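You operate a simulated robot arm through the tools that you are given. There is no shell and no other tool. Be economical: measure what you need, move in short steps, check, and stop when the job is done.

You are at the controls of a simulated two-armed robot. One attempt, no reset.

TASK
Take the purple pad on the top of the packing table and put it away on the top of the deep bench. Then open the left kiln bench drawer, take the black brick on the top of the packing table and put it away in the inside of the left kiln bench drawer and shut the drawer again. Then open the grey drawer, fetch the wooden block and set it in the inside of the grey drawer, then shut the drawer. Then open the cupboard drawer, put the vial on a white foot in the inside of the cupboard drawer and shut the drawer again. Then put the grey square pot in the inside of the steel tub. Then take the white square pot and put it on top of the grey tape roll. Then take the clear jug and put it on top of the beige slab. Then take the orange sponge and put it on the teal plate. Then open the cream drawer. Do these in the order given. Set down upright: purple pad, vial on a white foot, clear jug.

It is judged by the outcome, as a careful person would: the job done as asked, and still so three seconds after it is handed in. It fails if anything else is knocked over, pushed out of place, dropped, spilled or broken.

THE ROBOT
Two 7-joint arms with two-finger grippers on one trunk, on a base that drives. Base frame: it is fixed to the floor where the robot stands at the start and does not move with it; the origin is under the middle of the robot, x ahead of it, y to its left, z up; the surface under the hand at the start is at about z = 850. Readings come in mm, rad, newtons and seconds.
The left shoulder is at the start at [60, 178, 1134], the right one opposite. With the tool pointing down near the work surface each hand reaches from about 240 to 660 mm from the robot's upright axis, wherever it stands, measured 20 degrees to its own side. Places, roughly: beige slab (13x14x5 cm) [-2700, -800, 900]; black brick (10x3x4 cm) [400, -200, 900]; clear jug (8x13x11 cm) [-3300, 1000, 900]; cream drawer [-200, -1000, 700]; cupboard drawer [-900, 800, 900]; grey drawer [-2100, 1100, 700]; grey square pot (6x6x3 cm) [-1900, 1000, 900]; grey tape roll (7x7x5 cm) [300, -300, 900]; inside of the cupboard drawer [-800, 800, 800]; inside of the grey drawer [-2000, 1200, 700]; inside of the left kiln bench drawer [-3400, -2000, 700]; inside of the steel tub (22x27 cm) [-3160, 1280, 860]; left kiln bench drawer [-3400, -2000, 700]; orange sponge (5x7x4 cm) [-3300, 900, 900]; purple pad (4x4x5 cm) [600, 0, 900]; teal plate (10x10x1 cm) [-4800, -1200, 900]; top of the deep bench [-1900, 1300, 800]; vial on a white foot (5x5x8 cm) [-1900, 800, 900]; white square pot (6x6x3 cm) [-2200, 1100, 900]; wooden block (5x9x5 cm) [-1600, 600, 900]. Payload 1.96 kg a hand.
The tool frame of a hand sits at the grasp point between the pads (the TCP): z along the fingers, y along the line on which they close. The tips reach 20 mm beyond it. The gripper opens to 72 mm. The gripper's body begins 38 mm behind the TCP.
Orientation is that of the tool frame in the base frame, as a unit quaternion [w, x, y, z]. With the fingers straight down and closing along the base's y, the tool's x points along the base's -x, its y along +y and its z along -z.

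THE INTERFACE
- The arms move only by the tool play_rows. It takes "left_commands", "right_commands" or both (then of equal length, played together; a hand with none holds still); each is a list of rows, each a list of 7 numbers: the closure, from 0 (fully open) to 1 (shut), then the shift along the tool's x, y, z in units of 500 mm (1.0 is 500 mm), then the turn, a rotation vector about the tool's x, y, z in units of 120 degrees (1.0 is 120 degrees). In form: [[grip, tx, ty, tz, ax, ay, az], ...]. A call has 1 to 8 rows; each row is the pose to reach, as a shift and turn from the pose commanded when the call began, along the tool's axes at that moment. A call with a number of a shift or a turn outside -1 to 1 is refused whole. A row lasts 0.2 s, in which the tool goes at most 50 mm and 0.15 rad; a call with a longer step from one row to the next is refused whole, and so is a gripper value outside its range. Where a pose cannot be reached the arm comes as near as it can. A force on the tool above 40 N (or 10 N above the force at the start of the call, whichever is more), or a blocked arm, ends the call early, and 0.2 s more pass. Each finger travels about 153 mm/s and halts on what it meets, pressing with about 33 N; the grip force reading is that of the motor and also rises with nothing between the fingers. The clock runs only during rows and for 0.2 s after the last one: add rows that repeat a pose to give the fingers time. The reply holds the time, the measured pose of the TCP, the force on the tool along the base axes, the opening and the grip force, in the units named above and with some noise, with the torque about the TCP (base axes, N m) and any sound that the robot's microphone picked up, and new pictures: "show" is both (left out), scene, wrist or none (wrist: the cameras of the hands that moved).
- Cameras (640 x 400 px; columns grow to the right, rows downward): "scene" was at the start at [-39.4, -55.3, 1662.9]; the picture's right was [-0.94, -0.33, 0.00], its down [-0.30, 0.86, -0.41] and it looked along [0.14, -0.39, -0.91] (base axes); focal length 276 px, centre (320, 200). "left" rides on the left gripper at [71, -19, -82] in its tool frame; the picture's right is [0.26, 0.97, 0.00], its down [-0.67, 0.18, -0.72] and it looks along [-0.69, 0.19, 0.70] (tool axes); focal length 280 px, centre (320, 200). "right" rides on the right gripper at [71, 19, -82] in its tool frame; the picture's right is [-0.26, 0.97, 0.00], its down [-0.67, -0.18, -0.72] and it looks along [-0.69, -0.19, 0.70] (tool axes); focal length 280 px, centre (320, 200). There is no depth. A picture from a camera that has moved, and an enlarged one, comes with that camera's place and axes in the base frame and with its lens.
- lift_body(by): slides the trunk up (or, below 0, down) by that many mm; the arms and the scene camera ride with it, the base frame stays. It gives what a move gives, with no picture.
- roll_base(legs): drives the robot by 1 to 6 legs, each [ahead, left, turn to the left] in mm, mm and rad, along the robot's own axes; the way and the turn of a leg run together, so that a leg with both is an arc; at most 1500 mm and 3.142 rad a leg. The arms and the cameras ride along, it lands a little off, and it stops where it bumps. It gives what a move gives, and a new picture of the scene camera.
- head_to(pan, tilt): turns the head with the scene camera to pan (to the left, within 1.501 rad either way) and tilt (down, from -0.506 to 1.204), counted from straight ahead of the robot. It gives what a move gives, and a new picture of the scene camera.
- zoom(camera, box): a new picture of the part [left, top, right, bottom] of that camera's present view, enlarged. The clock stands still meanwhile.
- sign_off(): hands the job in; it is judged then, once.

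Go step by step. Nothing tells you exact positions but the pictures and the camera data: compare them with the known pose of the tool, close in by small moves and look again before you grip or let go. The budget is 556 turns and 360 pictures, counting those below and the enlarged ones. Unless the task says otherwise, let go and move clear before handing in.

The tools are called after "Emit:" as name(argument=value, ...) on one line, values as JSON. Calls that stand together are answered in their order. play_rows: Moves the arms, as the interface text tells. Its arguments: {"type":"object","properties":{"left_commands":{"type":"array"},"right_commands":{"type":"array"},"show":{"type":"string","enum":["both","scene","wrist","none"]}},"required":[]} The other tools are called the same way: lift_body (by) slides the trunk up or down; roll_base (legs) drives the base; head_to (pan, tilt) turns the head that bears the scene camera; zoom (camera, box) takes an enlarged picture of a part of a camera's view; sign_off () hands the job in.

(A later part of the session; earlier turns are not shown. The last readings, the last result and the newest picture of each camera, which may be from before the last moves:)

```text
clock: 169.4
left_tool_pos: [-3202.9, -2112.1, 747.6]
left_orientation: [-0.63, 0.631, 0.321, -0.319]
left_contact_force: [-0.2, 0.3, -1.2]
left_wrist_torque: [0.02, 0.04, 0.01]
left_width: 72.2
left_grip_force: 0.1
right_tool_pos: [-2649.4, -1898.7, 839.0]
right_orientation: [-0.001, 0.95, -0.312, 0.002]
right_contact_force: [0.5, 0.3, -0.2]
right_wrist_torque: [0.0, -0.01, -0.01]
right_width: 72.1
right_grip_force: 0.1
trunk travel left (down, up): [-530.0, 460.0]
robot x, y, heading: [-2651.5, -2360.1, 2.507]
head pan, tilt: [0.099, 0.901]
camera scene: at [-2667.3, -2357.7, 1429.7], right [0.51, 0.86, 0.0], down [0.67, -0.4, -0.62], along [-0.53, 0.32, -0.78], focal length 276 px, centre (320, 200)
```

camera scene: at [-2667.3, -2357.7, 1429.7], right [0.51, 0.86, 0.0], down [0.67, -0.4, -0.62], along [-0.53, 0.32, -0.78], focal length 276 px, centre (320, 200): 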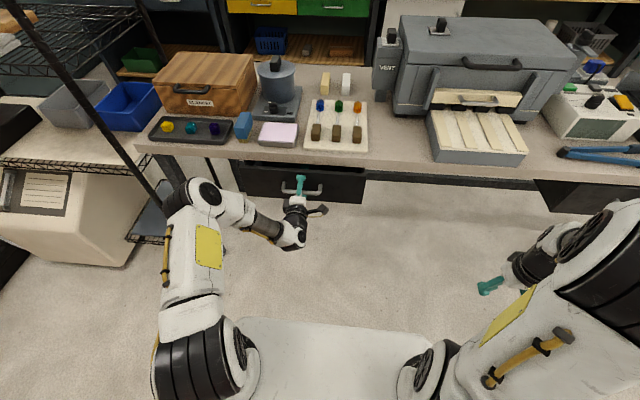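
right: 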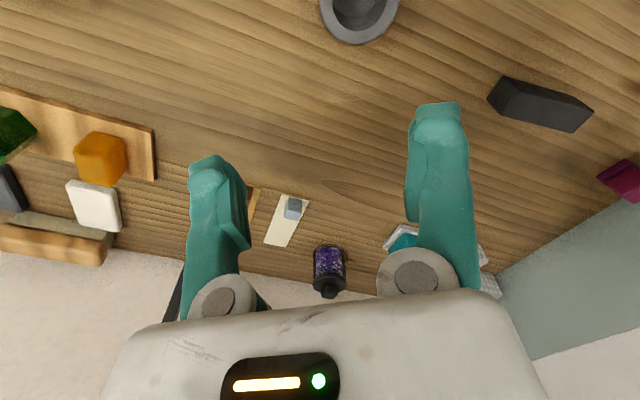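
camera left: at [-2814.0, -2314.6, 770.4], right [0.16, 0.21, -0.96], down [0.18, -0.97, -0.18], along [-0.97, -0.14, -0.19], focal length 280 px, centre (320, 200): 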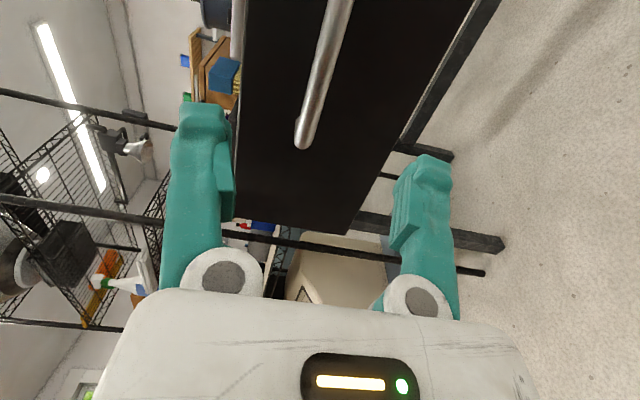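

Almost shut; I finish with the arm.

Emit:
play_rows(left_commands=[[0, 0, 0, 0.02, 0, 0, 0], [0, 0, 0, 0.04, 0, 0, 0], [0, 0, 0, 0.06, 0, 0, 0], [0, 0, 0, 0.07, 0, 0, 0], [0, 0, 0, 0.08, 0, 0, 0], [0, 0, 0, 0.08, 0, 0, 0]], show="both")

```text
clock: 170.4
left_tool_pos: [-3226.2, -2098.0, 748.4]
left_orientation: [-0.63, 0.631, 0.32, -0.319]
left_contact_force: [15.6, -15.2, 6.6]
left_wrist_torque: [0.81, 0.78, 0.05]
left_width: 72.1
left_grip_force: 0.0
right_tool_pos: [-2647.3, -1902.9, 840.7]
right_orientation: [-0.001, 0.95, -0.312, -0.001]
right_contact_force: [-0.6, -1.2, 0.4]
right_wrist_torque: [-0.03, 0.02, -0.01]
right_width: 71.9
right_grip_force: 0.1
trunk travel left (down, up): [-530.0, 460.0]
robot x, y, heading: [-2647.9, -2364.9, 2.513]
head pan, tilt: [0.099, 0.901]
stopped in row 5 (left hand): the force on the tool passed its limit at 47 N (the readings are from after the stop); the commanded pose is now the measured one
camera scene: at [-2661.4, -2362.1, 1430.1], right [0.51, 0.86, 0.0], down [0.67, -0.4, -0.62], along [-0.54, 0.32, -0.78], focal length 276 px, centre (320, 200)
camera left: at [-3118.8, -2087.7, 768.5], right [0.16, 0.21, -0.96], down [0.18, -0.97, -0.18], along [-0.97, -0.14, -0.19], focal length 280 px, centre (320, 200)
```

scene: 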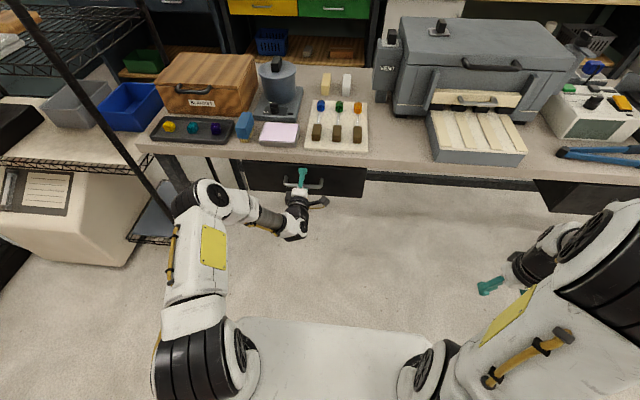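
left: 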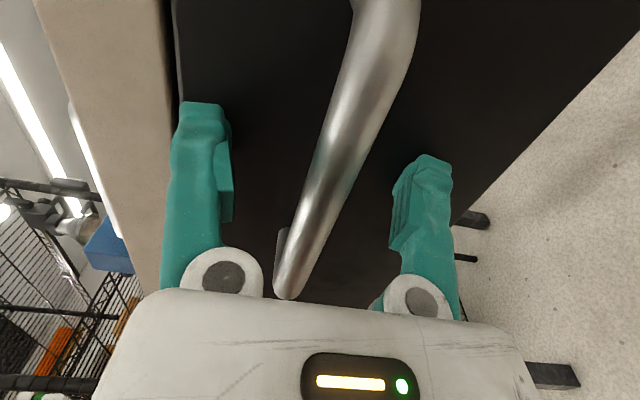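

The drawer is shut. Retract, raise the trunk and drive to the deep bench's grey drawer.

Emit:
play_rows(left_commands=[[0, 0, 0, -0.07, 0, 0, 0], [0, 0, 0, -0.15, 0, 0, 0], [0, 0, 0, -0.23, 0, 0, 0], [0, 0, 0, -0.31, 0, 0, 0], [0, 0, 0, -0.39, 0, 0, 0], [0, 0, 0, -0.42, 0, 0, 0]], show="none")

Emit:
lift_body(by=150)

Emit:
roll_base(legs=[[-300, 0, 0], [0, -1200, 0], [0, -1130, 0], [0, 0, -1.571], [0, 1000, 0], [0, 770, 0]])

Emit:
head_to(pan=0.1, tilt=0.6)

```text
clock: 171.8
left_tool_pos: [-3059.4, -2219.6, 747.6]
left_orientation: [-0.629, 0.632, 0.321, -0.318]
left_contact_force: [0.0, 0.5, -0.1]
left_wrist_torque: [-0.04, 0.01, 0.01]
left_width: 72.1
left_grip_force: 0.1
right_tool_pos: [-2650.0, -1899.2, 840.4]
right_orientation: [-0.001, 0.95, -0.311, 0.001]
right_contact_force: [-0.1, 0.2, -0.2]
right_wrist_torque: [0.0, -0.02, -0.02]
right_width: 72.0
right_grip_force: 0.0
trunk travel left (down, up): [-530.0, 460.0]
robot x, y, heading: [-2650.1, -2365.1, 2.504]
head pan, tilt: [0.099, 0.901]
```

```text
clock: 173.6
left_tool_pos: [-3060.4, -2218.8, 897.1]
left_orientation: [-0.628, 0.633, 0.321, -0.318]
left_contact_force: [0.4, 0.1, -0.1]
left_wrist_torque: [0.02, 0.0, -0.02]
left_width: 72.2
left_grip_force: 0.0
right_tool_pos: [-2650.9, -1899.6, 990.6]
right_orientation: [-0.001, 0.95, -0.312, 0.001]
right_contact_force: [-0.3, -1.4, -0.3]
right_wrist_torque: [0.02, 0.01, 0.03]
right_width: 71.9
right_grip_force: 0.1
trunk travel left (down, up): [-680.0, 310.0]
robot x, y, heading: [-2648.4, -2361.4, 2.507]
head pan, tilt: [0.099, 0.901]
```

```text
clock: 199.0
left_tool_pos: [-2261.8, 823.7, 897.3]
left_orientation: [-0.665, 0.671, -0.231, 0.23]
left_contact_force: [0.1, 0.9, -0.2]
left_wrist_torque: [0.02, 0.02, 0.03]
left_width: 72.0
left_grip_force: 0.0
right_tool_pos: [-1956.1, 400.0, 989.6]
right_orientation: [-0.001, -0.437, 0.9, -0.001]
right_contact_force: [0.1, -0.1, -0.6]
right_wrist_torque: [0.01, -0.04, -0.01]
right_width: 71.9
right_grip_force: 0.1
trunk travel left (down, up): [-680.0, 310.0]
robot x, y, heading: [-2419.3, 417.8, 0.904]
head pan, tilt: [0.099, 0.901]
camera scene: at [-2414.7, 433.8, 1579.8], right [0.84, -0.54, 0.0], down [-0.42, -0.66, -0.62], along [0.33, 0.52, -0.78], focal length 276 px, centre (320, 200)
```

scene: 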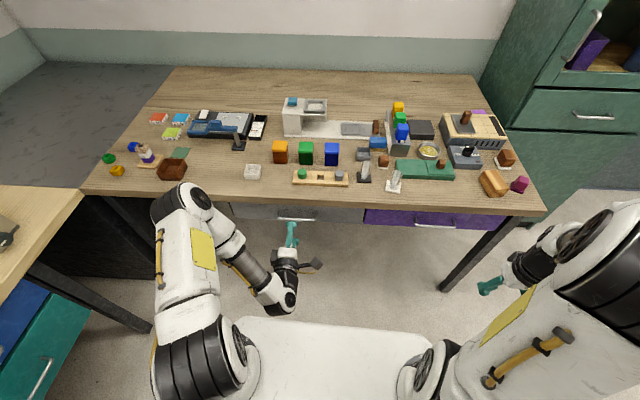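

```text
clock: 199.8
left_tool_pos: [-2262.0, 822.5, 898.4]
left_orientation: [-0.666, 0.67, -0.232, 0.23]
left_contact_force: [0.3, 0.3, 0.2]
left_wrist_torque: [-0.01, 0.0, 0.02]
left_width: 72.1
left_grip_force: 0.0
right_tool_pos: [-1955.3, 400.9, 991.1]
right_orientation: [-0.001, -0.436, 0.9, -0.002]
right_contact_force: [-0.1, -0.9, 0.6]
right_wrist_torque: [0.0, -0.02, 0.0]
right_width: 72.0
right_grip_force: 0.0
trunk travel left (down, up): [-680.0, 310.0]
robot x, y, heading: [-2419.5, 416.8, 0.907]
head pan, tilt: [0.099, 0.6]
camera scene: at [-2407.4, 444.3, 1604.5], right [0.84, -0.54, 0.0], down [-0.3, -0.48, -0.82], along [0.44, 0.7, -0.57], focal length 276 px, centre (320, 200)
```

scene: 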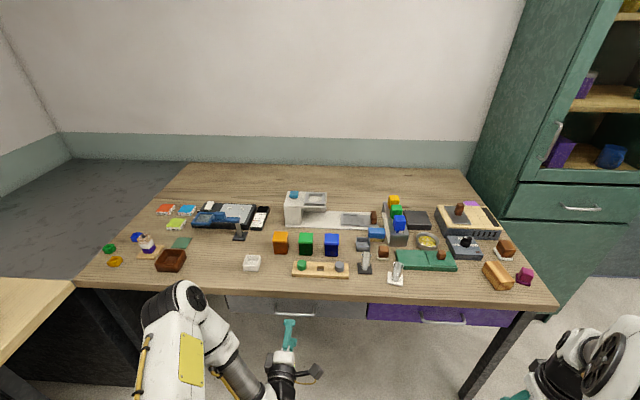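

I see the grey drawer's handle under the bench front. Zoom in.

Emit:
head_to(pan=0.1, tilt=1.0)

Emit:
zoom(camera="scene", box=[200, 100, 400, 225])

```text
clock: 200.7
left_tool_pos: [-2261.2, 822.1, 897.0]
left_orientation: [-0.666, 0.671, -0.232, 0.229]
left_contact_force: [0.6, -0.5, 0.1]
left_wrist_torque: [0.04, 0.01, 0.03]
left_width: 72.1
left_grip_force: 0.0
right_tool_pos: [-1955.4, 400.0, 989.3]
right_orientation: [-0.001, -0.437, 0.899, -0.002]
right_contact_force: [-0.3, 0.3, 0.2]
right_wrist_torque: [0.0, 0.01, 0.0]
right_width: 72.2
right_grip_force: 0.1
trunk travel left (down, up): [-680.0, 310.0]
robot x, y, heading: [-2420.7, 413.8, 0.905]
head pan, tilt: [0.099, 1.0]
camera scene: at [-2417.5, 428.7, 1572.6], right [0.84, -0.54, 0.0], down [-0.45, -0.71, -0.54], along [0.29, 0.46, -0.84], focal length 276 px, centre (320, 200)
```

scene: 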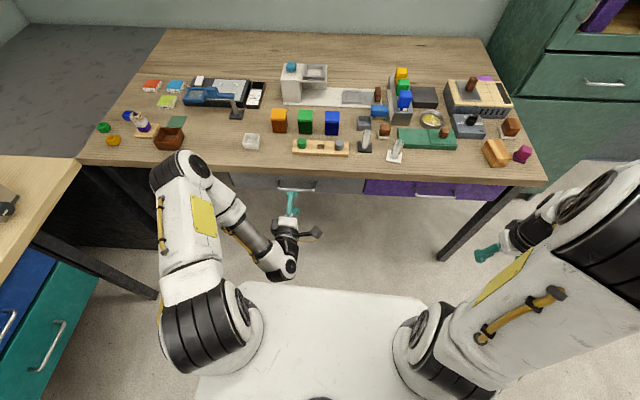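

```text
3.20 times, centred on (300, 162) of scene
camera zoom: at [-2417.5, 428.7, 1572.6], right [0.84, -0.54, 0.0], down [-0.45, -0.71, -0.54], along [0.29, 0.46, -0.84], focal length 882 px, centre (384, 320)
```

zoom: 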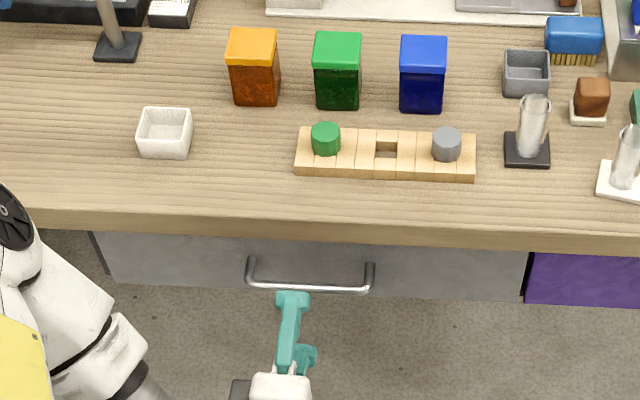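

Emit:
roll_base(legs=[[0, 0, 0.03]])

Emit:
lift_body(by=-130)

Emit:
play_rows(left_commands=[[0, 0, 0, 0, 0, 0, 0]], show="wrist")

```text
clock: 201.4
left_tool_pos: [-2272.7, 825.6, 897.3]
left_orientation: [-0.67, 0.674, -0.222, 0.22]
left_contact_force: [0.4, -0.2, 0.7]
left_wrist_torque: [0.03, -0.01, -0.01]
left_width: 72.0
left_grip_force: 0.1
right_tool_pos: [-1955.4, 415.0, 989.6]
right_orientation: [0.0, -0.451, 0.892, -0.001]
right_contact_force: [-0.3, -0.2, -0.5]
right_wrist_torque: [-0.01, -0.03, 0.0]
right_width: 71.9
right_grip_force: 0.0
trunk travel left (down, up): [-680.0, 310.0]
robot x, y, heading: [-2419.9, 419.0, 0.931]
head pan, tilt: [0.099, 1.0]
camera scene: at [-2417.8, 428.6, 1572.5], right [0.86, -0.51, 0.0], down [-0.43, -0.72, -0.54], along [0.28, 0.46, -0.84], focal length 276 px, centre (320, 200)
```

scene: 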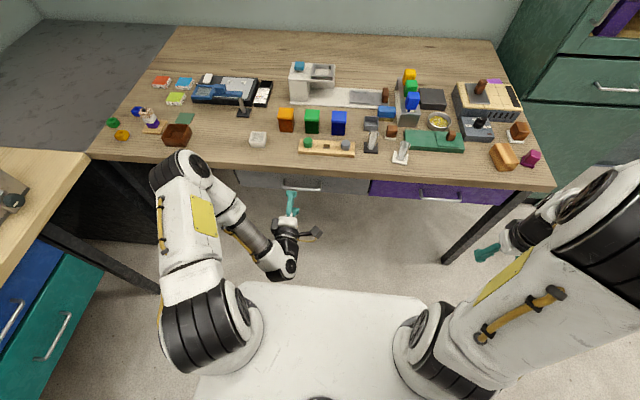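

```text
clock: 203.0
left_tool_pos: [-2274.2, 826.5, 767.1]
left_orientation: [-0.67, 0.674, -0.221, 0.22]
left_contact_force: [0.4, -0.4, 0.0]
left_wrist_torque: [0.03, 0.0, 0.02]
left_width: 71.8
left_grip_force: 0.1
right_tool_pos: [-1954.9, 413.5, 860.5]
right_orientation: [0.0, -0.451, 0.893, -0.001]
right_contact_force: [0.6, -0.2, -0.1]
right_wrist_torque: [0.0, -0.02, 0.01]
right_width: 72.0
right_grip_force: 0.0
trunk travel left (down, up): [-550.0, 440.0]
robot x, y, heading: [-2419.3, 415.9, 0.932]
head pan, tilt: [0.099, 1.0]
```

```text
clock: 203.4
left_tool_pos: [-2274.3, 827.2, 767.5]
left_orientation: [-0.67, 0.674, -0.221, 0.22]
left_contact_force: [-0.5, 1.1, 0.3]
left_wrist_torque: [0.0, 0.01, 0.01]
left_width: 71.9
left_grip_force: 0.0
right_tool_pos: [-1955.3, 415.4, 861.2]
right_orientation: [0.0, -0.451, 0.893, -0.001]
right_contact_force: [-0.8, 0.6, -1.1]
right_wrist_torque: [0.01, 0.0, -0.05]
right_width: 72.0
right_grip_force: 0.1
trunk travel left (down, up): [-550.0, 440.0]
robot x, y, heading: [-2419.4, 415.0, 0.933]
head pan, tilt: [0.099, 1.0]
camera left: at [-2265.6, 718.5, 788.3], right [0.21, -0.16, -0.96], down [-0.97, -0.18, -0.18], along [-0.14, 0.97, -0.19], focal length 280 px, centre (320, 200)
```

left: 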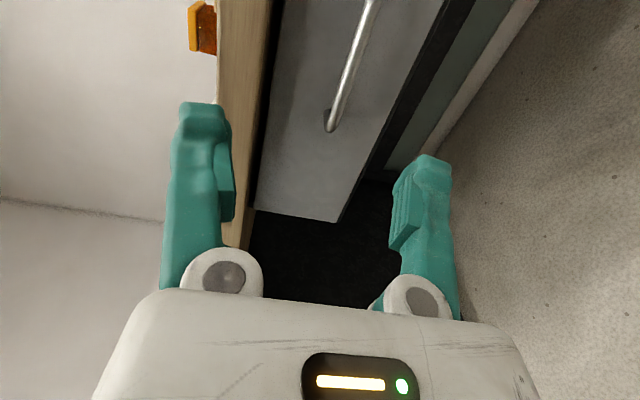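

The wrist view puts the bar at z≈742, v≈-520. I go 25 mm down and 110 mm ahead, then check again.

Emit:
play_rows(left_commands=[[0, 0, 0.05, 0.06, 0, 0, 0], [0, 0, 0.05, 0.14, 0, 0, 0], [0, 0, 0.05, 0.22, 0, 0, 0], [0, 0, 0.05, 0.22, 0, 0, 0]], show="wrist")

```text
clock: 204.4
left_tool_pos: [-2209.4, 916.9, 742.4]
left_orientation: [-0.669, 0.674, -0.221, 0.221]
left_contact_force: [-0.4, -0.1, -0.1]
left_wrist_torque: [0.03, 0.02, 0.04]
left_width: 72.2
left_grip_force: 0.1
right_tool_pos: [-1955.6, 414.3, 859.7]
right_orientation: [0.0, -0.451, 0.893, -0.001]
right_contact_force: [-0.1, 0.0, 0.2]
right_wrist_torque: [0.0, 0.01, 0.02]
right_width: 71.9
right_grip_force: 0.0
trunk travel left (down, up): [-550.0, 440.0]
robot x, y, heading: [-2418.0, 415.1, 0.934]
head pan, tilt: [0.099, 1.0]
camera left: at [-2201.4, 807.9, 763.2], right [0.21, -0.16, -0.96], down [-0.97, -0.18, -0.18], along [-0.14, 0.97, -0.19], focal length 280 px, centre (320, 200)
```

left: 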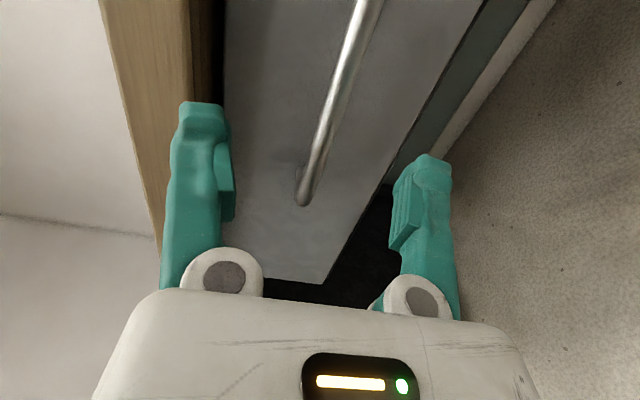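

Emit:
play_rows(left_commands=[[0, 0, 0.006, 0.05, 0, 0, 0], [0, 0, 0.006, 0.1, 0, 0, 0], [0, 0, 0.006, 0.1, 0, 0, 0], [1, 0, 0.006, 0.1, 0, 0, 0], [1, 0, 0.006, 0.1, 0, 0, 0], [1, 0, 0.006, 0.1, 0, 0, 0]], show="wrist")

```text
clock: 205.8
left_tool_pos: [-2180.7, 956.9, 734.5]
left_orientation: [-0.667, 0.677, -0.221, 0.221]
left_contact_force: [0.2, -1.3, -20.0]
left_wrist_torque: [-0.09, 0.19, 0.05]
left_width: 9.8
left_grip_force: 37.0
right_tool_pos: [-1955.4, 416.3, 859.5]
right_orientation: [-0.001, -0.451, 0.893, -0.002]
right_contact_force: [0.3, -0.4, 0.3]
right_wrist_torque: [-0.01, 0.0, -0.01]
right_width: 71.9
right_grip_force: 0.0
trunk travel left (down, up): [-550.0, 440.0]
robot x, y, heading: [-2417.9, 415.9, 0.937]
head pan, tilt: [0.099, 1.0]
camera left: at [-2171.6, 848.9, 756.4], right [0.2, -0.17, -0.96], down [-0.97, -0.18, -0.17], along [-0.14, 0.97, -0.2], focal length 280 px, centre (320, 200)
```

left: 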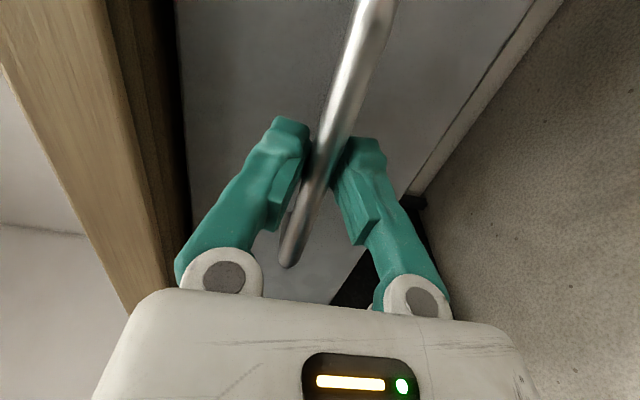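

Gripped. Pull the drawer open.

Emit:
play_rows(left_commands=[[1, 0, 0.008, -0.04, 0, 0, 0], [1, 0, 0.008, -0.1, 0, 0, 0], [1, 0, 0.008, -0.16, 0, 0, 0], [1, 0, 0.008, -0.22, 0, 0, 0], [1, 0, 0.008, -0.28, 0, 0, 0], [1, 0, 0.008, -0.34, 0, 0, 0], [1, 0, 0.008, -0.4, 0, 0, 0], [1, 0, 0.008, -0.45, 0, 0, 0]], show="scene")

```text
clock: 207.6
left_tool_pos: [-2313.1, 773.3, 735.7]
left_orientation: [-0.669, 0.674, -0.221, 0.221]
left_contact_force: [-2.2, 0.5, -0.9]
left_wrist_torque: [-0.03, 0.05, -0.3]
left_width: 5.9
left_grip_force: 33.4
right_tool_pos: [-1956.4, 414.7, 861.1]
right_orientation: [0.0, -0.45, 0.893, -0.001]
right_contact_force: [-0.8, 0.0, 0.3]
right_wrist_torque: [0.02, 0.0, 0.0]
right_width: 72.1
right_grip_force: 0.1
trunk travel left (down, up): [-550.0, 440.0]
robot x, y, heading: [-2422.2, 417.0, 0.938]
head pan, tilt: [0.099, 1.0]
camera scene: at [-2418.5, 428.1, 1442.6], right [0.86, -0.51, 0.0], down [-0.43, -0.72, -0.54], along [0.28, 0.46, -0.84], focal length 276 px, centre (320, 200)
```

scene: 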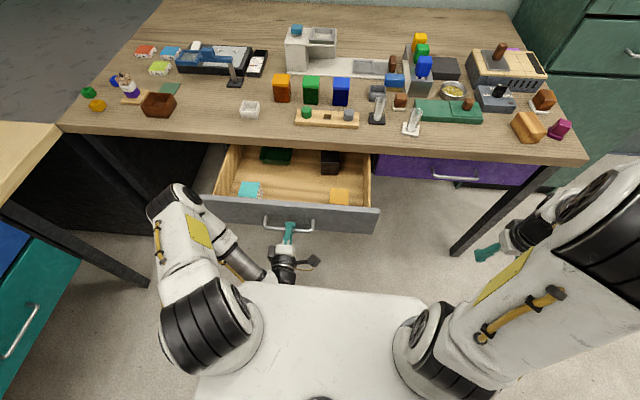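

Open by ~225 mm; the middle of the drawer is free. Release, back off, raise the trunk and move to the wooden block for the right hand.

Emit:
play_rows(left_commands=[[0, 0, 0, 0, 0, 0, 0], [0, 0, 0, 0, 0, 0, 0], [0, 0, 0, 0, 0, 0, 0]], show="none")

Emit:
roll_base(legs=[[-130, 0, 0]])

Emit:
lift_body(by=200)

Emit:
roll_base(legs=[[0, -435, 0], [270, 0, 0]])

```text
clock: 208.4
left_tool_pos: [-2312.9, 774.7, 734.6]
left_orientation: [-0.669, 0.675, -0.221, 0.219]
left_contact_force: [0.5, 0.9, -0.4]
left_wrist_torque: [-0.01, 0.0, 0.02]
left_width: 72.0
left_grip_force: 0.1
right_tool_pos: [-1956.1, 413.9, 860.8]
right_orientation: [-0.001, -0.451, 0.893, -0.001]
right_contact_force: [-0.2, -0.3, -1.1]
right_wrist_torque: [0.02, 0.0, 0.02]
right_width: 71.9
right_grip_force: 0.0
trunk travel left (down, up): [-550.0, 440.0]
robot x, y, heading: [-2420.3, 412.3, 0.935]
head pan, tilt: [0.099, 1.0]
```

```text
clock: 209.7
left_tool_pos: [-2390.9, 667.6, 735.1]
left_orientation: [-0.67, 0.673, -0.221, 0.221]
left_contact_force: [-0.2, 0.0, -0.3]
left_wrist_torque: [0.01, 0.0, 0.0]
left_width: 72.1
left_grip_force: 0.0
right_tool_pos: [-2034.2, 308.7, 860.5]
right_orientation: [0.0, -0.45, 0.893, -0.001]
right_contact_force: [0.2, -0.6, -0.1]
right_wrist_torque: [-0.02, -0.02, 0.01]
right_width: 72.2
right_grip_force: 0.0
trunk travel left (down, up): [-550.0, 440.0]
robot x, y, heading: [-2498.3, 311.3, 0.934]
head pan, tilt: [0.099, 1.0]
camera scene: at [-2497.2, 321.1, 1442.6], right [0.86, -0.51, 0.0], down [-0.43, -0.72, -0.54], along [0.28, 0.47, -0.84], focal length 276 px, centre (320, 200)
```

scene: 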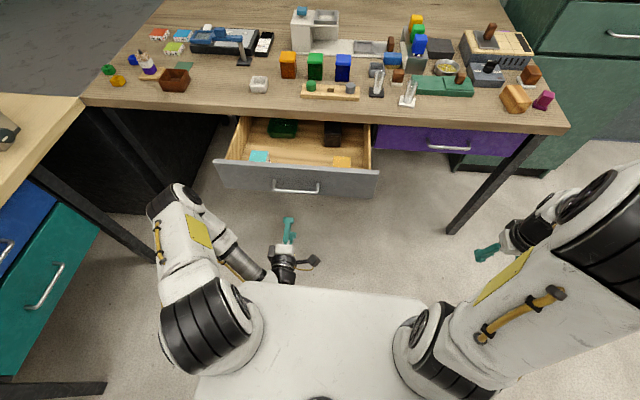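

```text
clock: 211.9
left_tool_pos: [-2391.4, 668.7, 934.3]
left_orientation: [-0.669, 0.674, -0.222, 0.22]
left_contact_force: [-0.7, 0.1, 0.3]
left_wrist_torque: [0.06, 0.01, -0.01]
left_width: 72.3
left_grip_force: 0.2
right_tool_pos: [-2033.0, 307.2, 1059.5]
right_orientation: [-0.001, -0.45, 0.893, -0.002]
right_contact_force: [-1.4, 0.6, 0.0]
right_wrist_torque: [-0.02, -0.01, 0.0]
right_width: 72.2
right_grip_force: 0.1
trunk travel left (down, up): [-750.0, 240.0]
robot x, y, heading: [-2498.9, 308.4, 0.933]
head pan, tilt: [0.099, 1.0]
```

```text
clock: 216.0
left_tool_pos: [-1878.4, 610.5, 935.0]
left_orientation: [-0.668, 0.672, -0.226, 0.224]
left_contact_force: [0.4, 0.0, 0.3]
left_wrist_torque: [-0.02, -0.01, 0.02]
left_width: 71.9
left_grip_force: 0.1
right_tool_pos: [-1526.0, 248.1, 1059.5]
right_orientation: [0.0, -0.445, 0.895, -0.002]
right_contact_force: [-0.2, -0.1, 0.3]
right_wrist_torque: [-0.04, -0.01, 0.0]
right_width: 71.8
right_grip_force: 0.0
trunk travel left (down, up): [-750.0, 240.0]
robot x, y, heading: [-1989.0, 253.2, 0.925]
head pan, tilt: [0.099, 1.0]
camera scene: at [-1987.8, 266.2, 1642.5], right [0.85, -0.52, 0.0], down [-0.44, -0.72, -0.54], along [0.28, 0.46, -0.84], focal length 276 px, centre (320, 200)
```

scene: 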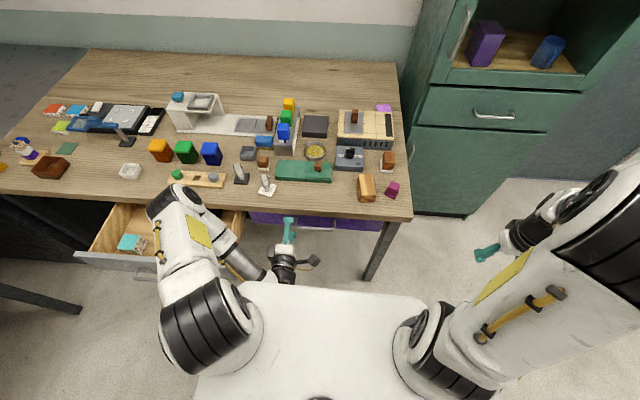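

The wooden block is at about [-1577, 638]. I bring the right hand above it.

Emit:
play_rows(right_commands=[[0, -0.0699, 0.0692, 0, 0, 0, 0], [0, -0.1398, 0.1384, 0, 0, 0, 0], [0, -0.2097, 0.2076, 0, 0, 0, 0], [0, -0.2796, 0.2768, 0, 0, 0, 0], [0, -0.3495, 0.346, 0, 0, 0, 0], [0, -0.4194, 0.4152, 0, 0, 0, 0], [0, -0.4893, 0.4844, 0, 0, 0, 0], [0, -0.559, 0.5536, 0, 0, 0, 0]], show="none")

Emit:
play_rows(right_commands=[[0, 0, 0, 0.08, 0, 0, 0], [0, 0, 0, 0.12, 0, 0, 0], [0, 0, 0, 0.12, 0, 0, 0]], show="wrist")

```text
clock: 217.8
left_tool_pos: [-1880.2, 610.5, 934.2]
left_orientation: [-0.668, 0.673, -0.225, 0.223]
left_contact_force: [1.1, 1.1, 0.0]
left_wrist_torque: [0.01, 0.03, 0.01]
left_width: 72.3
left_grip_force: 0.0
right_tool_pos: [-1571.5, 588.3, 1060.4]
right_orientation: [0.0, -0.446, 0.895, -0.001]
right_contact_force: [0.2, -0.7, 0.6]
right_wrist_torque: [0.0, 0.01, -0.01]
right_width: 72.0
right_grip_force: 0.1
right hand out of reach, approached as far as the arm can: row 8
trunk travel left (down, up): [-750.0, 240.0]
robot x, y, heading: [-1992.8, 251.3, 0.929]
head pan, tilt: [0.099, 1.0]
```

```text
clock: 218.6
left_tool_pos: [-1879.0, 610.2, 934.6]
left_orientation: [-0.668, 0.673, -0.224, 0.225]
left_contact_force: [-1.1, 0.3, -0.2]
left_wrist_torque: [-0.01, 0.04, -0.02]
left_width: 71.9
left_grip_force: 0.1
right_tool_pos: [-1572.8, 590.8, 999.2]
right_orientation: [-0.001, -0.446, 0.895, 0.0]
right_contact_force: [-0.9, -0.5, -0.5]
right_wrist_torque: [-0.01, -0.02, 0.02]
right_width: 72.2
right_grip_force: 0.1
trunk travel left (down, up): [-750.0, 240.0]
robot x, y, heading: [-1987.0, 254.9, 0.929]
head pan, tilt: [0.099, 1.0]
camera right: at [-1630.4, 544.0, 1079.6], right [-0.61, 0.79, 0.0], down [0.55, 0.43, 0.72], along [0.57, 0.44, -0.7], focal length 280 px, centre (320, 200)
```

right: 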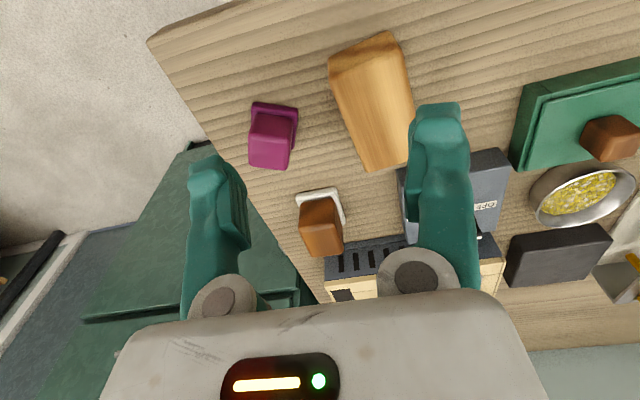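

Emit:
zoom(camera="right", box=[290, 20, 450, 180])

```text
2.50 times, centred on (370, 100) of right
camera zoom: at [-1630.4, 544.0, 1079.6], right [-0.61, 0.79, 0.0], down [0.55, 0.43, 0.72], along [0.57, 0.44, -0.7], focal length 701 px, centre (195, 450)
```

zoom: 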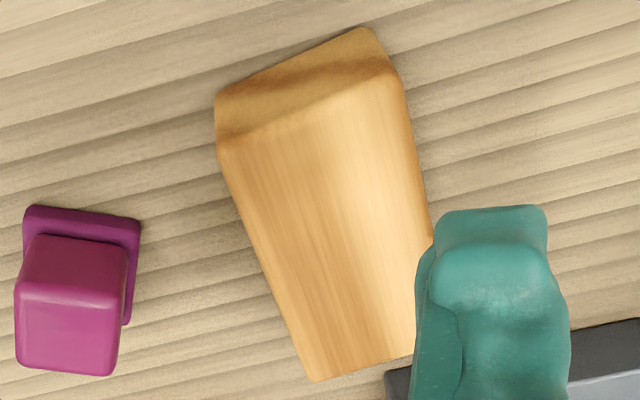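

The block's centre is [-1574, 643], axis 60.5°. I roll 50 mm ahead for easier reach.

Emit:
roll_base(legs=[[50, 0, 0]])

```text
clock: 219.5
left_tool_pos: [-1850.0, 649.3, 934.5]
left_orientation: [-0.669, 0.673, -0.224, 0.222]
left_contact_force: [-0.5, 0.2, -0.6]
left_wrist_torque: [0.0, 0.02, 0.0]
left_width: 71.8
left_grip_force: 0.0
right_tool_pos: [-1543.4, 627.8, 998.9]
right_orientation: [0.001, -0.446, 0.895, 0.0]
right_contact_force: [0.1, 0.2, -0.2]
right_wrist_torque: [0.0, 0.03, 0.03]
right_width: 72.0
right_grip_force: 0.1
trunk travel left (down, up): [-750.0, 240.0]
robot x, y, heading: [-1957.1, 294.2, 0.924]
head pan, tilt: [0.099, 1.0]
camera scene: at [-1958.8, 304.8, 1642.6], right [0.85, -0.52, 0.0], down [-0.44, -0.72, -0.54], along [0.28, 0.46, -0.84], focal length 276 px, centre (320, 200)
```

scene: 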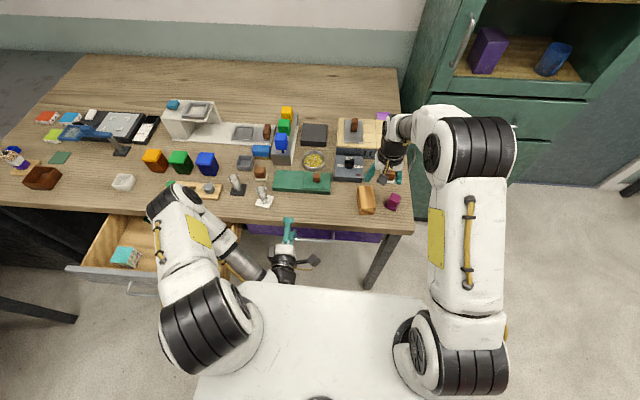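

Emit:
play_rows(right_commands=[[0, 0.006, 0.034, 0.03, 0, 0, -0.03], [0, 0.0126, 0.0672, 0.08, 0, 0, -0.0625], [0, 0.0126, 0.0672, 0.1, 0, 0, -0.0625], [0, 0.0126, 0.0672, 0.1, 0, 0, -0.0625]], show="wrist")

```text
clock: 220.5
left_tool_pos: [-1850.0, 650.8, 935.3]
left_orientation: [-0.668, 0.674, -0.224, 0.224]
left_contact_force: [-0.4, -0.7, 0.1]
left_wrist_torque: [0.0, 0.02, 0.02]
left_width: 71.9
left_grip_force: 0.1
right_tool_pos: [-1572.7, 645.0, 950.1]
right_orientation: [0.001, -0.504, 0.864, -0.001]
right_contact_force: [-0.4, 0.4, -0.4]
right_wrist_torque: [-0.02, 0.01, -0.02]
right_width: 71.8
right_grip_force: 0.0
trunk travel left (down, up): [-750.0, 240.0]
robot x, y, heading: [-1956.6, 295.7, 0.93]
head pan, tilt: [0.099, 1.0]
camera right: at [-1625.2, 591.6, 1030.6], right [-0.71, 0.7, 0.0], down [0.49, 0.5, 0.72], along [0.5, 0.51, -0.7], focal length 280 px, centre (320, 200)
```

right: 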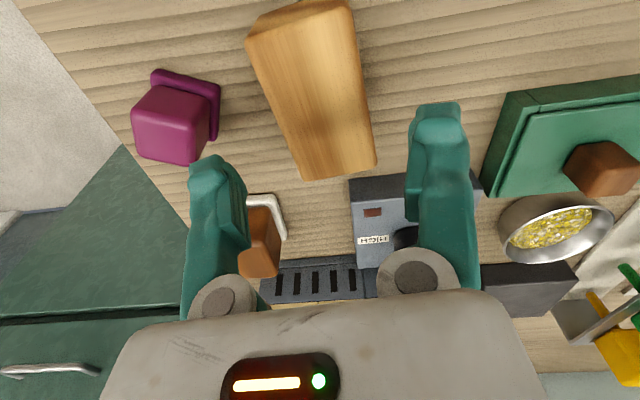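

Centred. Descend and grip.

Emit:
play_rows(right_commands=[[0, 0, 0, 0.06, 0, 0, 0], [0, 0, 0, 0.12, 0, 0, 0], [0, 0, 0, 0.15, 0, 0, 0], [0, 0, 0, 0.15, 0, 0, 0], [1, 0, 0, 0.15, 0, 0, 0], [1, 0, 0, 0.15, 0, 0, 0], [1, 0, 0, 0.15, 0, 0, 0]], show="wrist")

```text
clock: 222.1
left_tool_pos: [-1850.2, 650.1, 934.0]
left_orientation: [-0.669, 0.673, -0.224, 0.224]
left_contact_force: [0.1, -0.4, 0.3]
left_wrist_torque: [-0.04, 0.0, -0.02]
left_width: 71.9
left_grip_force: 0.0
right_tool_pos: [-1574.4, 643.5, 876.0]
right_orientation: [0.0, -0.504, 0.864, -0.001]
right_contact_force: [0.1, 0.6, 0.1]
right_wrist_torque: [-0.01, 0.01, -0.02]
right_width: 54.5
right_grip_force: 32.7
trunk travel left (down, up): [-750.0, 240.0]
robot x, y, heading: [-1961.9, 292.7, 0.925]
head pan, tilt: [0.099, 1.0]
camera right: at [-1625.7, 590.1, 957.3], right [-0.71, 0.7, 0.0], down [0.49, 0.5, 0.71], along [0.5, 0.51, -0.7], focal length 280 px, centre (320, 200)
```

right: 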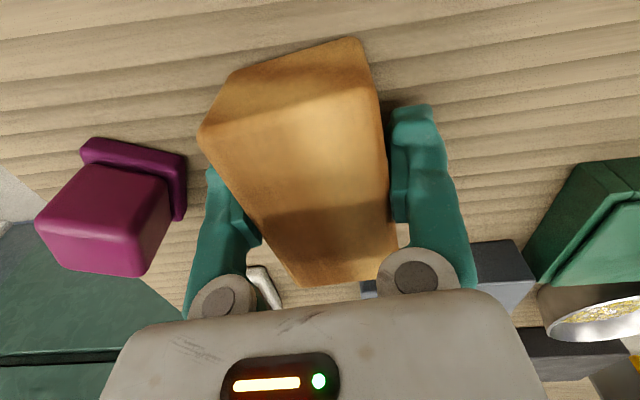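

Gripped. Lift, back off, and roll left to the open drawer.

Emit:
play_rows(right_commands=[[1, 0, 0, -0.04, 0, 0, 0], [1, 0, 0, -0.12, 0, 0, 0], [1, 0, 0, -0.2, 0, 0, 0], [1, 0, 0, -0.26, 0, 0, 0], [1, 0, 0, -0.26, 0, 0, 0]], show="none")

Emit:
roll_base(legs=[[-200, 0, 0.008], [0, 672, 0]])

```text
clock: 223.3
left_tool_pos: [-1850.8, 649.9, 934.3]
left_orientation: [-0.667, 0.674, -0.225, 0.223]
left_contact_force: [-0.1, -0.1, 0.1]
left_wrist_torque: [-0.04, 0.03, -0.01]
left_width: 71.9
left_grip_force: 0.0
right_tool_pos: [-1570.9, 645.5, 1004.2]
right_orientation: [0.001, -0.504, 0.864, -0.001]
right_contact_force: [-0.9, -0.1, -1.2]
right_wrist_torque: [-0.03, 0.04, 0.01]
right_width: 54.3
right_grip_force: 32.9
trunk travel left (down, up): [-750.0, 240.0]
robot x, y, heading: [-1958.2, 295.5, 0.927]
head pan, tilt: [0.099, 1.0]
```

```text
clock: 228.3
left_tool_pos: [-2512.1, 898.9, 934.6]
left_orientation: [-0.669, 0.673, -0.224, 0.223]
left_contact_force: [0.4, -0.1, -0.2]
left_wrist_torque: [-0.01, 0.02, -0.02]
left_width: 71.9
left_grip_force: 0.1
right_tool_pos: [-2233.0, 894.2, 1004.7]
right_orientation: [-0.001, -0.505, 0.863, -0.001]
right_contact_force: [0.5, -0.8, -0.8]
right_wrist_torque: [-0.02, 0.02, 0.01]
right_width: 54.4
right_grip_force: 33.5
trunk travel left (down, up): [-750.0, 240.0]
robot x, y, heading: [-2622.4, 538.8, 0.93]
head pan, tilt: [0.099, 1.0]
camera scene: at [-2619.6, 553.6, 1642.5], right [0.86, -0.52, 0.0], down [-0.44, -0.72, -0.54], along [0.28, 0.46, -0.84], focal length 276 px, centre (320, 200)
```

scene: 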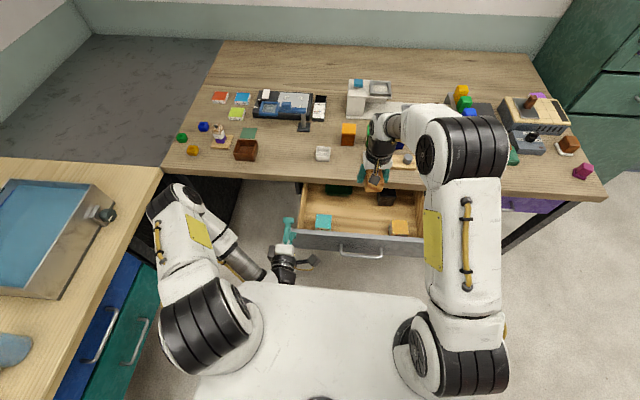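

The block is over the free middle of the drawer. Descend.

Emit:
play_rows(right_commands=[[1, 0, 0, 0.08, 0, 0, 0], [1, 0, 0, 0.17, 0, 0, 0], [1, 0, 0, 0.26, 0, 0, 0], [1, 0, 0, 0.35, 0, 0, 0], [1, 0, 0, 0.42, 0, 0, 0], [1, 0, 0, 0.46, 0, 0, 0], [1, 0, 0, 0.48, 0, 0, 0], [1, 0, 0, 0.48, 0, 0, 0]], show="both")

```text
clock: 230.1
left_tool_pos: [-2511.8, 898.5, 935.0]
left_orientation: [-0.669, 0.673, -0.223, 0.222]
left_contact_force: [-0.2, -0.3, -0.2]
left_wrist_torque: [-0.01, -0.01, -0.01]
left_width: 71.8
left_grip_force: 0.1
right_tool_pos: [-2231.3, 893.7, 763.6]
right_orientation: [0.001, -0.504, 0.863, 0.0]
right_contact_force: [0.7, -0.3, -1.1]
right_wrist_torque: [0.01, 0.0, -0.01]
right_width: 54.4
right_grip_force: 33.0
trunk travel left (down, up): [-750.0, 240.0]
robot x, y, heading: [-2622.1, 540.0, 0.927]
head pan, tilt: [0.099, 1.0]
camera scene: at [-2619.6, 553.4, 1642.5], right [0.86, -0.52, 0.0], down [-0.44, -0.72, -0.54], along [0.28, 0.46, -0.84], focal length 276 px, centre (320, 200)
camera right: at [-2283.7, 840.3, 844.8], right [-0.71, 0.7, 0.0], down [0.49, 0.5, 0.71], along [0.5, 0.51, -0.7], focal length 280 px, centre (320, 200)
```

scene: 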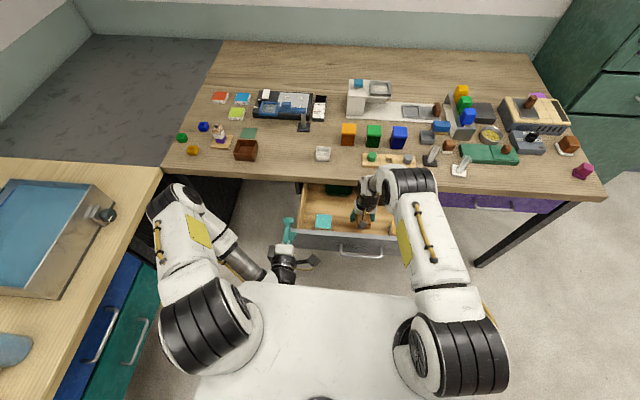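
right: 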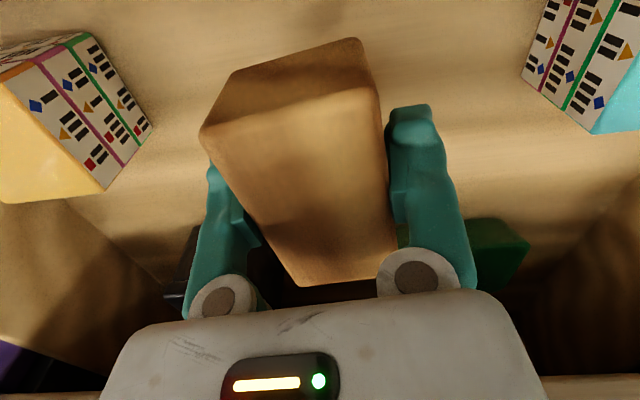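

Emit:
play_rows(right_commands=[[1, 0, 0, 0.02, 0, 0, 0], [1, 0, 0, 0.035, 0, 0, 0], [1, 0, 0, 0.045, 0, 0, 0], [1, 0, 0, 0.055, 0, 0, 0], [1, 0, 0, 0.065, 0, 0, 0], [1, 0, 0, 0.075, 0, 0, 0], [1, 0, 0, 0.085, 0, 0, 0], [1, 0, 0, 0.09, 0, 0, 0]], show="none")

```text
clock: 231.9
left_tool_pos: [-2511.8, 898.4, 934.5]
left_orientation: [-0.668, 0.674, -0.223, 0.223]
left_contact_force: [0.3, 0.4, -0.7]
left_wrist_torque: [-0.01, 0.02, 0.03]
left_width: 72.0
left_grip_force: 0.1
right_tool_pos: [-2232.9, 894.1, 719.0]
right_orientation: [0.0, -0.505, 0.863, -0.001]
right_contact_force: [0.5, -0.2, -0.4]
right_wrist_torque: [-0.1, 0.14, 0.06]
right_width: 53.8
right_grip_force: 32.6
trunk travel left (down, up): [-750.0, 240.0]
robot x, y, heading: [-2619.1, 539.0, 0.928]
head pan, tilt: [0.099, 1.0]
```

Emit:
play_rows(right_commands=[[1, 0, 0, 0.004, 0, 0, 0], [1, 0, 0, 0.008, 0, 0, 0], [1, 0, 0, 0.012, 0, 0, 0], [1, 0, 0, 0.016, 0, 0, 0], [1, 0, 0, 0.02, 0, 0, 0], [1, 0, 0, 0.02, 0, 0, 0]], show="wrist")

```text
clock: 233.3
left_tool_pos: [-2513.8, 896.2, 936.1]
left_orientation: [-0.669, 0.673, -0.223, 0.224]
left_contact_force: [-0.2, 0.8, -0.7]
left_wrist_torque: [-0.02, -0.02, 0.01]
left_width: 71.7
left_grip_force: 0.1
right_tool_pos: [-2232.2, 893.4, 711.0]
right_orientation: [0.002, -0.504, 0.864, 0.0]
right_contact_force: [3.1, -1.5, 34.3]
right_wrist_torque: [-1.84, 1.24, 0.06]
right_width: 54.0
right_grip_force: 33.0
trunk travel left (down, up): [-750.0, 240.0]
robot x, y, heading: [-2618.7, 535.5, 0.927]
head pan, tilt: [0.099, 1.0]
camera right: at [-2284.9, 840.1, 792.7], right [-0.71, 0.7, 0.0], down [0.49, 0.5, 0.72], along [0.51, 0.51, -0.7], focal length 280 px, centre (320, 200)
```

right: 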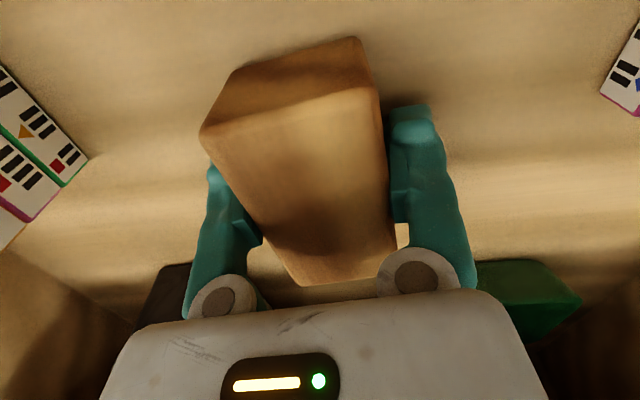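

On the floor of the drawer. Open and rise.

Emit:
play_rows(right_commands=[[1, 0, 0, -0.004, 0, 0, 0], [0, 0, 0, -0.004, 0, 0, 0], [0, 0, 0, -0.004, 0, 0, 0], [0, 0, 0, -0.08, 0, 0, 0], [0, 0, 0, -0.17, 0, 0, 0], [0, 0, 0, -0.26, 0, 0, 0], [0, 0, 0, -0.35, 0, 0, 0], [0, 0, 0, -0.44, 0, 0, 0]], show="wrist")

```text
clock: 235.1
left_tool_pos: [-2513.0, 896.7, 934.7]
left_orientation: [-0.669, 0.674, -0.223, 0.223]
left_contact_force: [0.2, -0.8, 0.0]
left_wrist_torque: [0.0, 0.01, 0.0]
left_width: 72.2
left_grip_force: 0.0
right_tool_pos: [-2231.2, 894.7, 931.1]
right_orientation: [0.0, -0.505, 0.863, -0.001]
right_contact_force: [0.0, -0.4, 0.2]
right_wrist_torque: [0.02, -0.01, 0.0]
right_width: 72.1
right_grip_force: 0.1
trunk travel left (down, up): [-750.0, 240.0]
robot x, y, heading: [-2620.6, 539.4, 0.925]
head pan, tilt: [0.099, 1.0]
camera right: at [-2282.4, 842.4, 1012.1], right [-0.71, 0.7, 0.0], down [0.49, 0.5, 0.71], along [0.5, 0.51, -0.7], focal length 280 px, centre (320, 200)
```

right: 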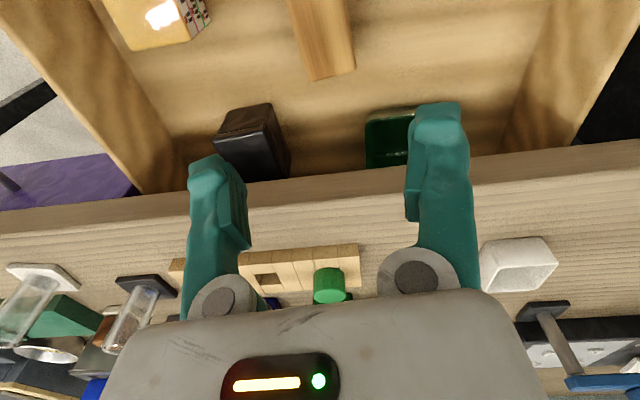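

Block placed. I tuck the right hand aside, then line up the left hand with the drawer handle to push it shut.

Emit:
play_rows(right_commands=[[0, 0.068, -0.061, -0.01, 0, 0, 0], [0, 0.136, -0.122, -0.02, 0, 0, 0], [0, 0.204, -0.183, -0.03, 0, 0, 0], [0, 0.272, -0.2435, -0.04, 0, 0, 0], [0, 0.34, -0.304, -0.05, 0, 0, 0], [0, 0.408, -0.365, -0.06, 0, 0, 0], [0, 0.476, -0.426, -0.07, 0, 0, 0], [0, 0.544, -0.487, -0.08, 0, 0, 0]], show="none")

Emit:
roll_base(legs=[[-170, -239, 0.008]])

Emit:
lift_body(by=-200)

Emit:
play_rows(left_commands=[[0, 0, 0, 0.06, 0, 0, 0], [0, 0, 0, 0.12, 0, 0, 0], [0, 0, 0, 0.18, 0, 0, 0], [0, 0, 0, 0.2, 0, 0, 0]], show="both")

```text
clock: 236.9
left_tool_pos: [-2512.0, 897.2, 935.8]
left_orientation: [-0.669, 0.673, -0.224, 0.222]
left_contact_force: [0.4, -1.6, -0.3]
left_wrist_torque: [0.03, -0.02, 0.01]
left_width: 71.7
left_grip_force: 0.2
right_tool_pos: [-2157.9, 533.7, 969.9]
right_orientation: [0.0, -0.504, 0.863, 0.0]
right_contact_force: [0.0, -0.9, -0.9]
right_wrist_torque: [0.03, 0.02, -0.01]
right_width: 72.1
right_grip_force: 0.1
trunk travel left (down, up): [-750.0, 240.0]
robot x, y, heading: [-2622.3, 541.8, 0.931]
head pan, tilt: [0.099, 1.0]
```

```text
clock: 238.9
left_tool_pos: [-2416.5, 610.8, 935.1]
left_orientation: [-0.67, 0.674, -0.22, 0.219]
left_contact_force: [0.7, -0.3, 1.0]
left_wrist_torque: [-0.02, -0.01, -0.04]
left_width: 71.9
left_grip_force: 0.1
right_tool_pos: [-2059.2, 254.9, 970.1]
right_orientation: [-0.001, -0.51, 0.86, -0.001]
right_contact_force: [0.4, -1.1, 0.0]
right_wrist_torque: [0.03, 0.0, 0.0]
right_width: 71.9
right_grip_force: 0.0
trunk travel left (down, up): [-750.0, 240.0]
robot x, y, heading: [-2520.2, 251.0, 0.938]
head pan, tilt: [0.099, 1.0]
camera scene: at [-2520.8, 265.7, 1642.5], right [0.86, -0.51, 0.0], down [-0.43, -0.72, -0.54], along [0.27, 0.47, -0.84], focal length 276 px, centre (320, 200)
```

scene: 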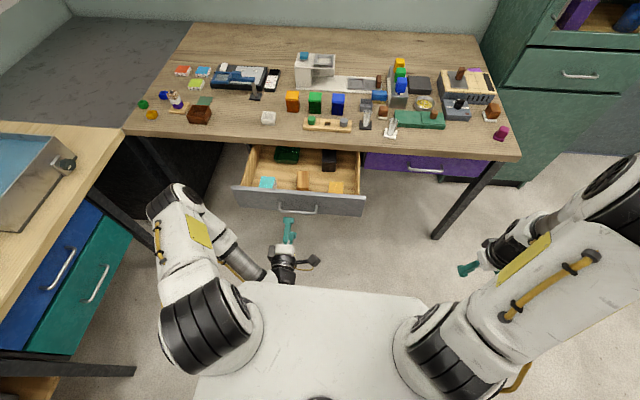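

```text
clock: 241.1
left_tool_pos: [-2416.6, 611.8, 735.7]
left_orientation: [-0.67, 0.674, -0.221, 0.219]
left_contact_force: [0.2, -0.2, -0.1]
left_wrist_torque: [0.03, 0.02, -0.01]
left_width: 72.1
left_grip_force: 0.0
right_tool_pos: [-2058.8, 253.6, 770.0]
right_orientation: [0.0, -0.508, 0.861, -0.001]
right_contact_force: [0.2, 0.0, -0.5]
right_wrist_torque: [0.02, 0.01, 0.02]
right_width: 72.2
right_grip_force: 0.1
trunk travel left (down, up): [-550.0, 440.0]
robot x, y, heading: [-2518.7, 256.2, 0.934]
head pan, tilt: [0.099, 1.0]
```

```text
clock: 242.1
left_tool_pos: [-2359.0, 692.8, 734.0]
left_orientation: [-0.669, 0.675, -0.22, 0.22]
left_contact_force: [-0.8, 0.3, -0.2]
left_wrist_torque: [0.01, 0.0, 0.0]
left_width: 72.1
left_grip_force: 0.1
right_tool_pos: [-2060.3, 254.2, 769.9]
right_orientation: [0.001, -0.508, 0.861, -0.002]
right_contact_force: [0.1, -0.4, -0.1]
right_wrist_torque: [0.02, 0.01, 0.01]
right_width: 72.3
right_grip_force: 0.0
trunk travel left (down, up): [-550.0, 440.0]
robot x, y, heading: [-2519.0, 256.7, 0.936]
head pan, tilt: [0.099, 1.0]
camera scene: at [-2520.9, 265.9, 1442.5], right [0.86, -0.51, 0.0], down [-0.43, -0.72, -0.54], along [0.27, 0.47, -0.84], focal length 276 px, centre (320, 200)
camera left: at [-2349.8, 584.8, 754.7], right [0.21, -0.16, -0.96], down [-0.97, -0.18, -0.18], along [-0.14, 0.97, -0.19], focal length 280 px, centre (320, 200)
```

scene: 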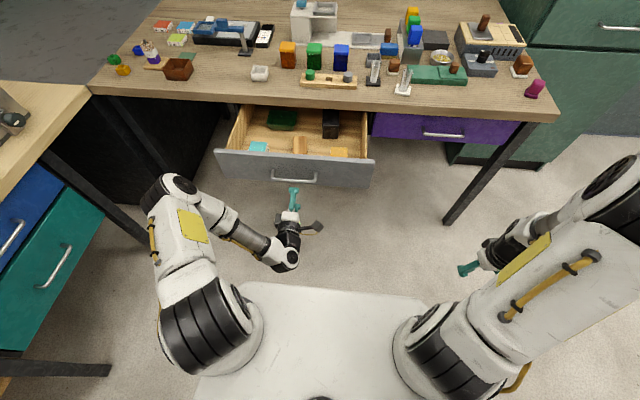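
left: 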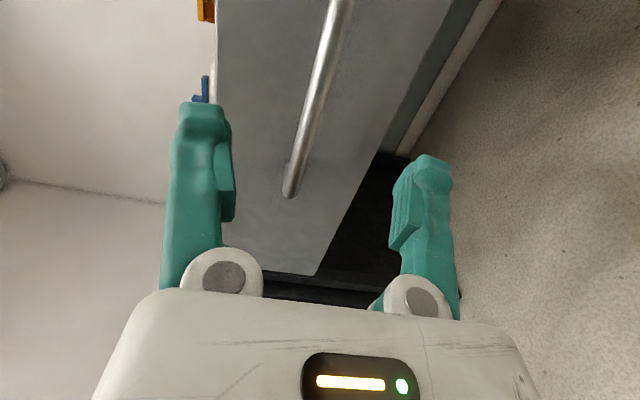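

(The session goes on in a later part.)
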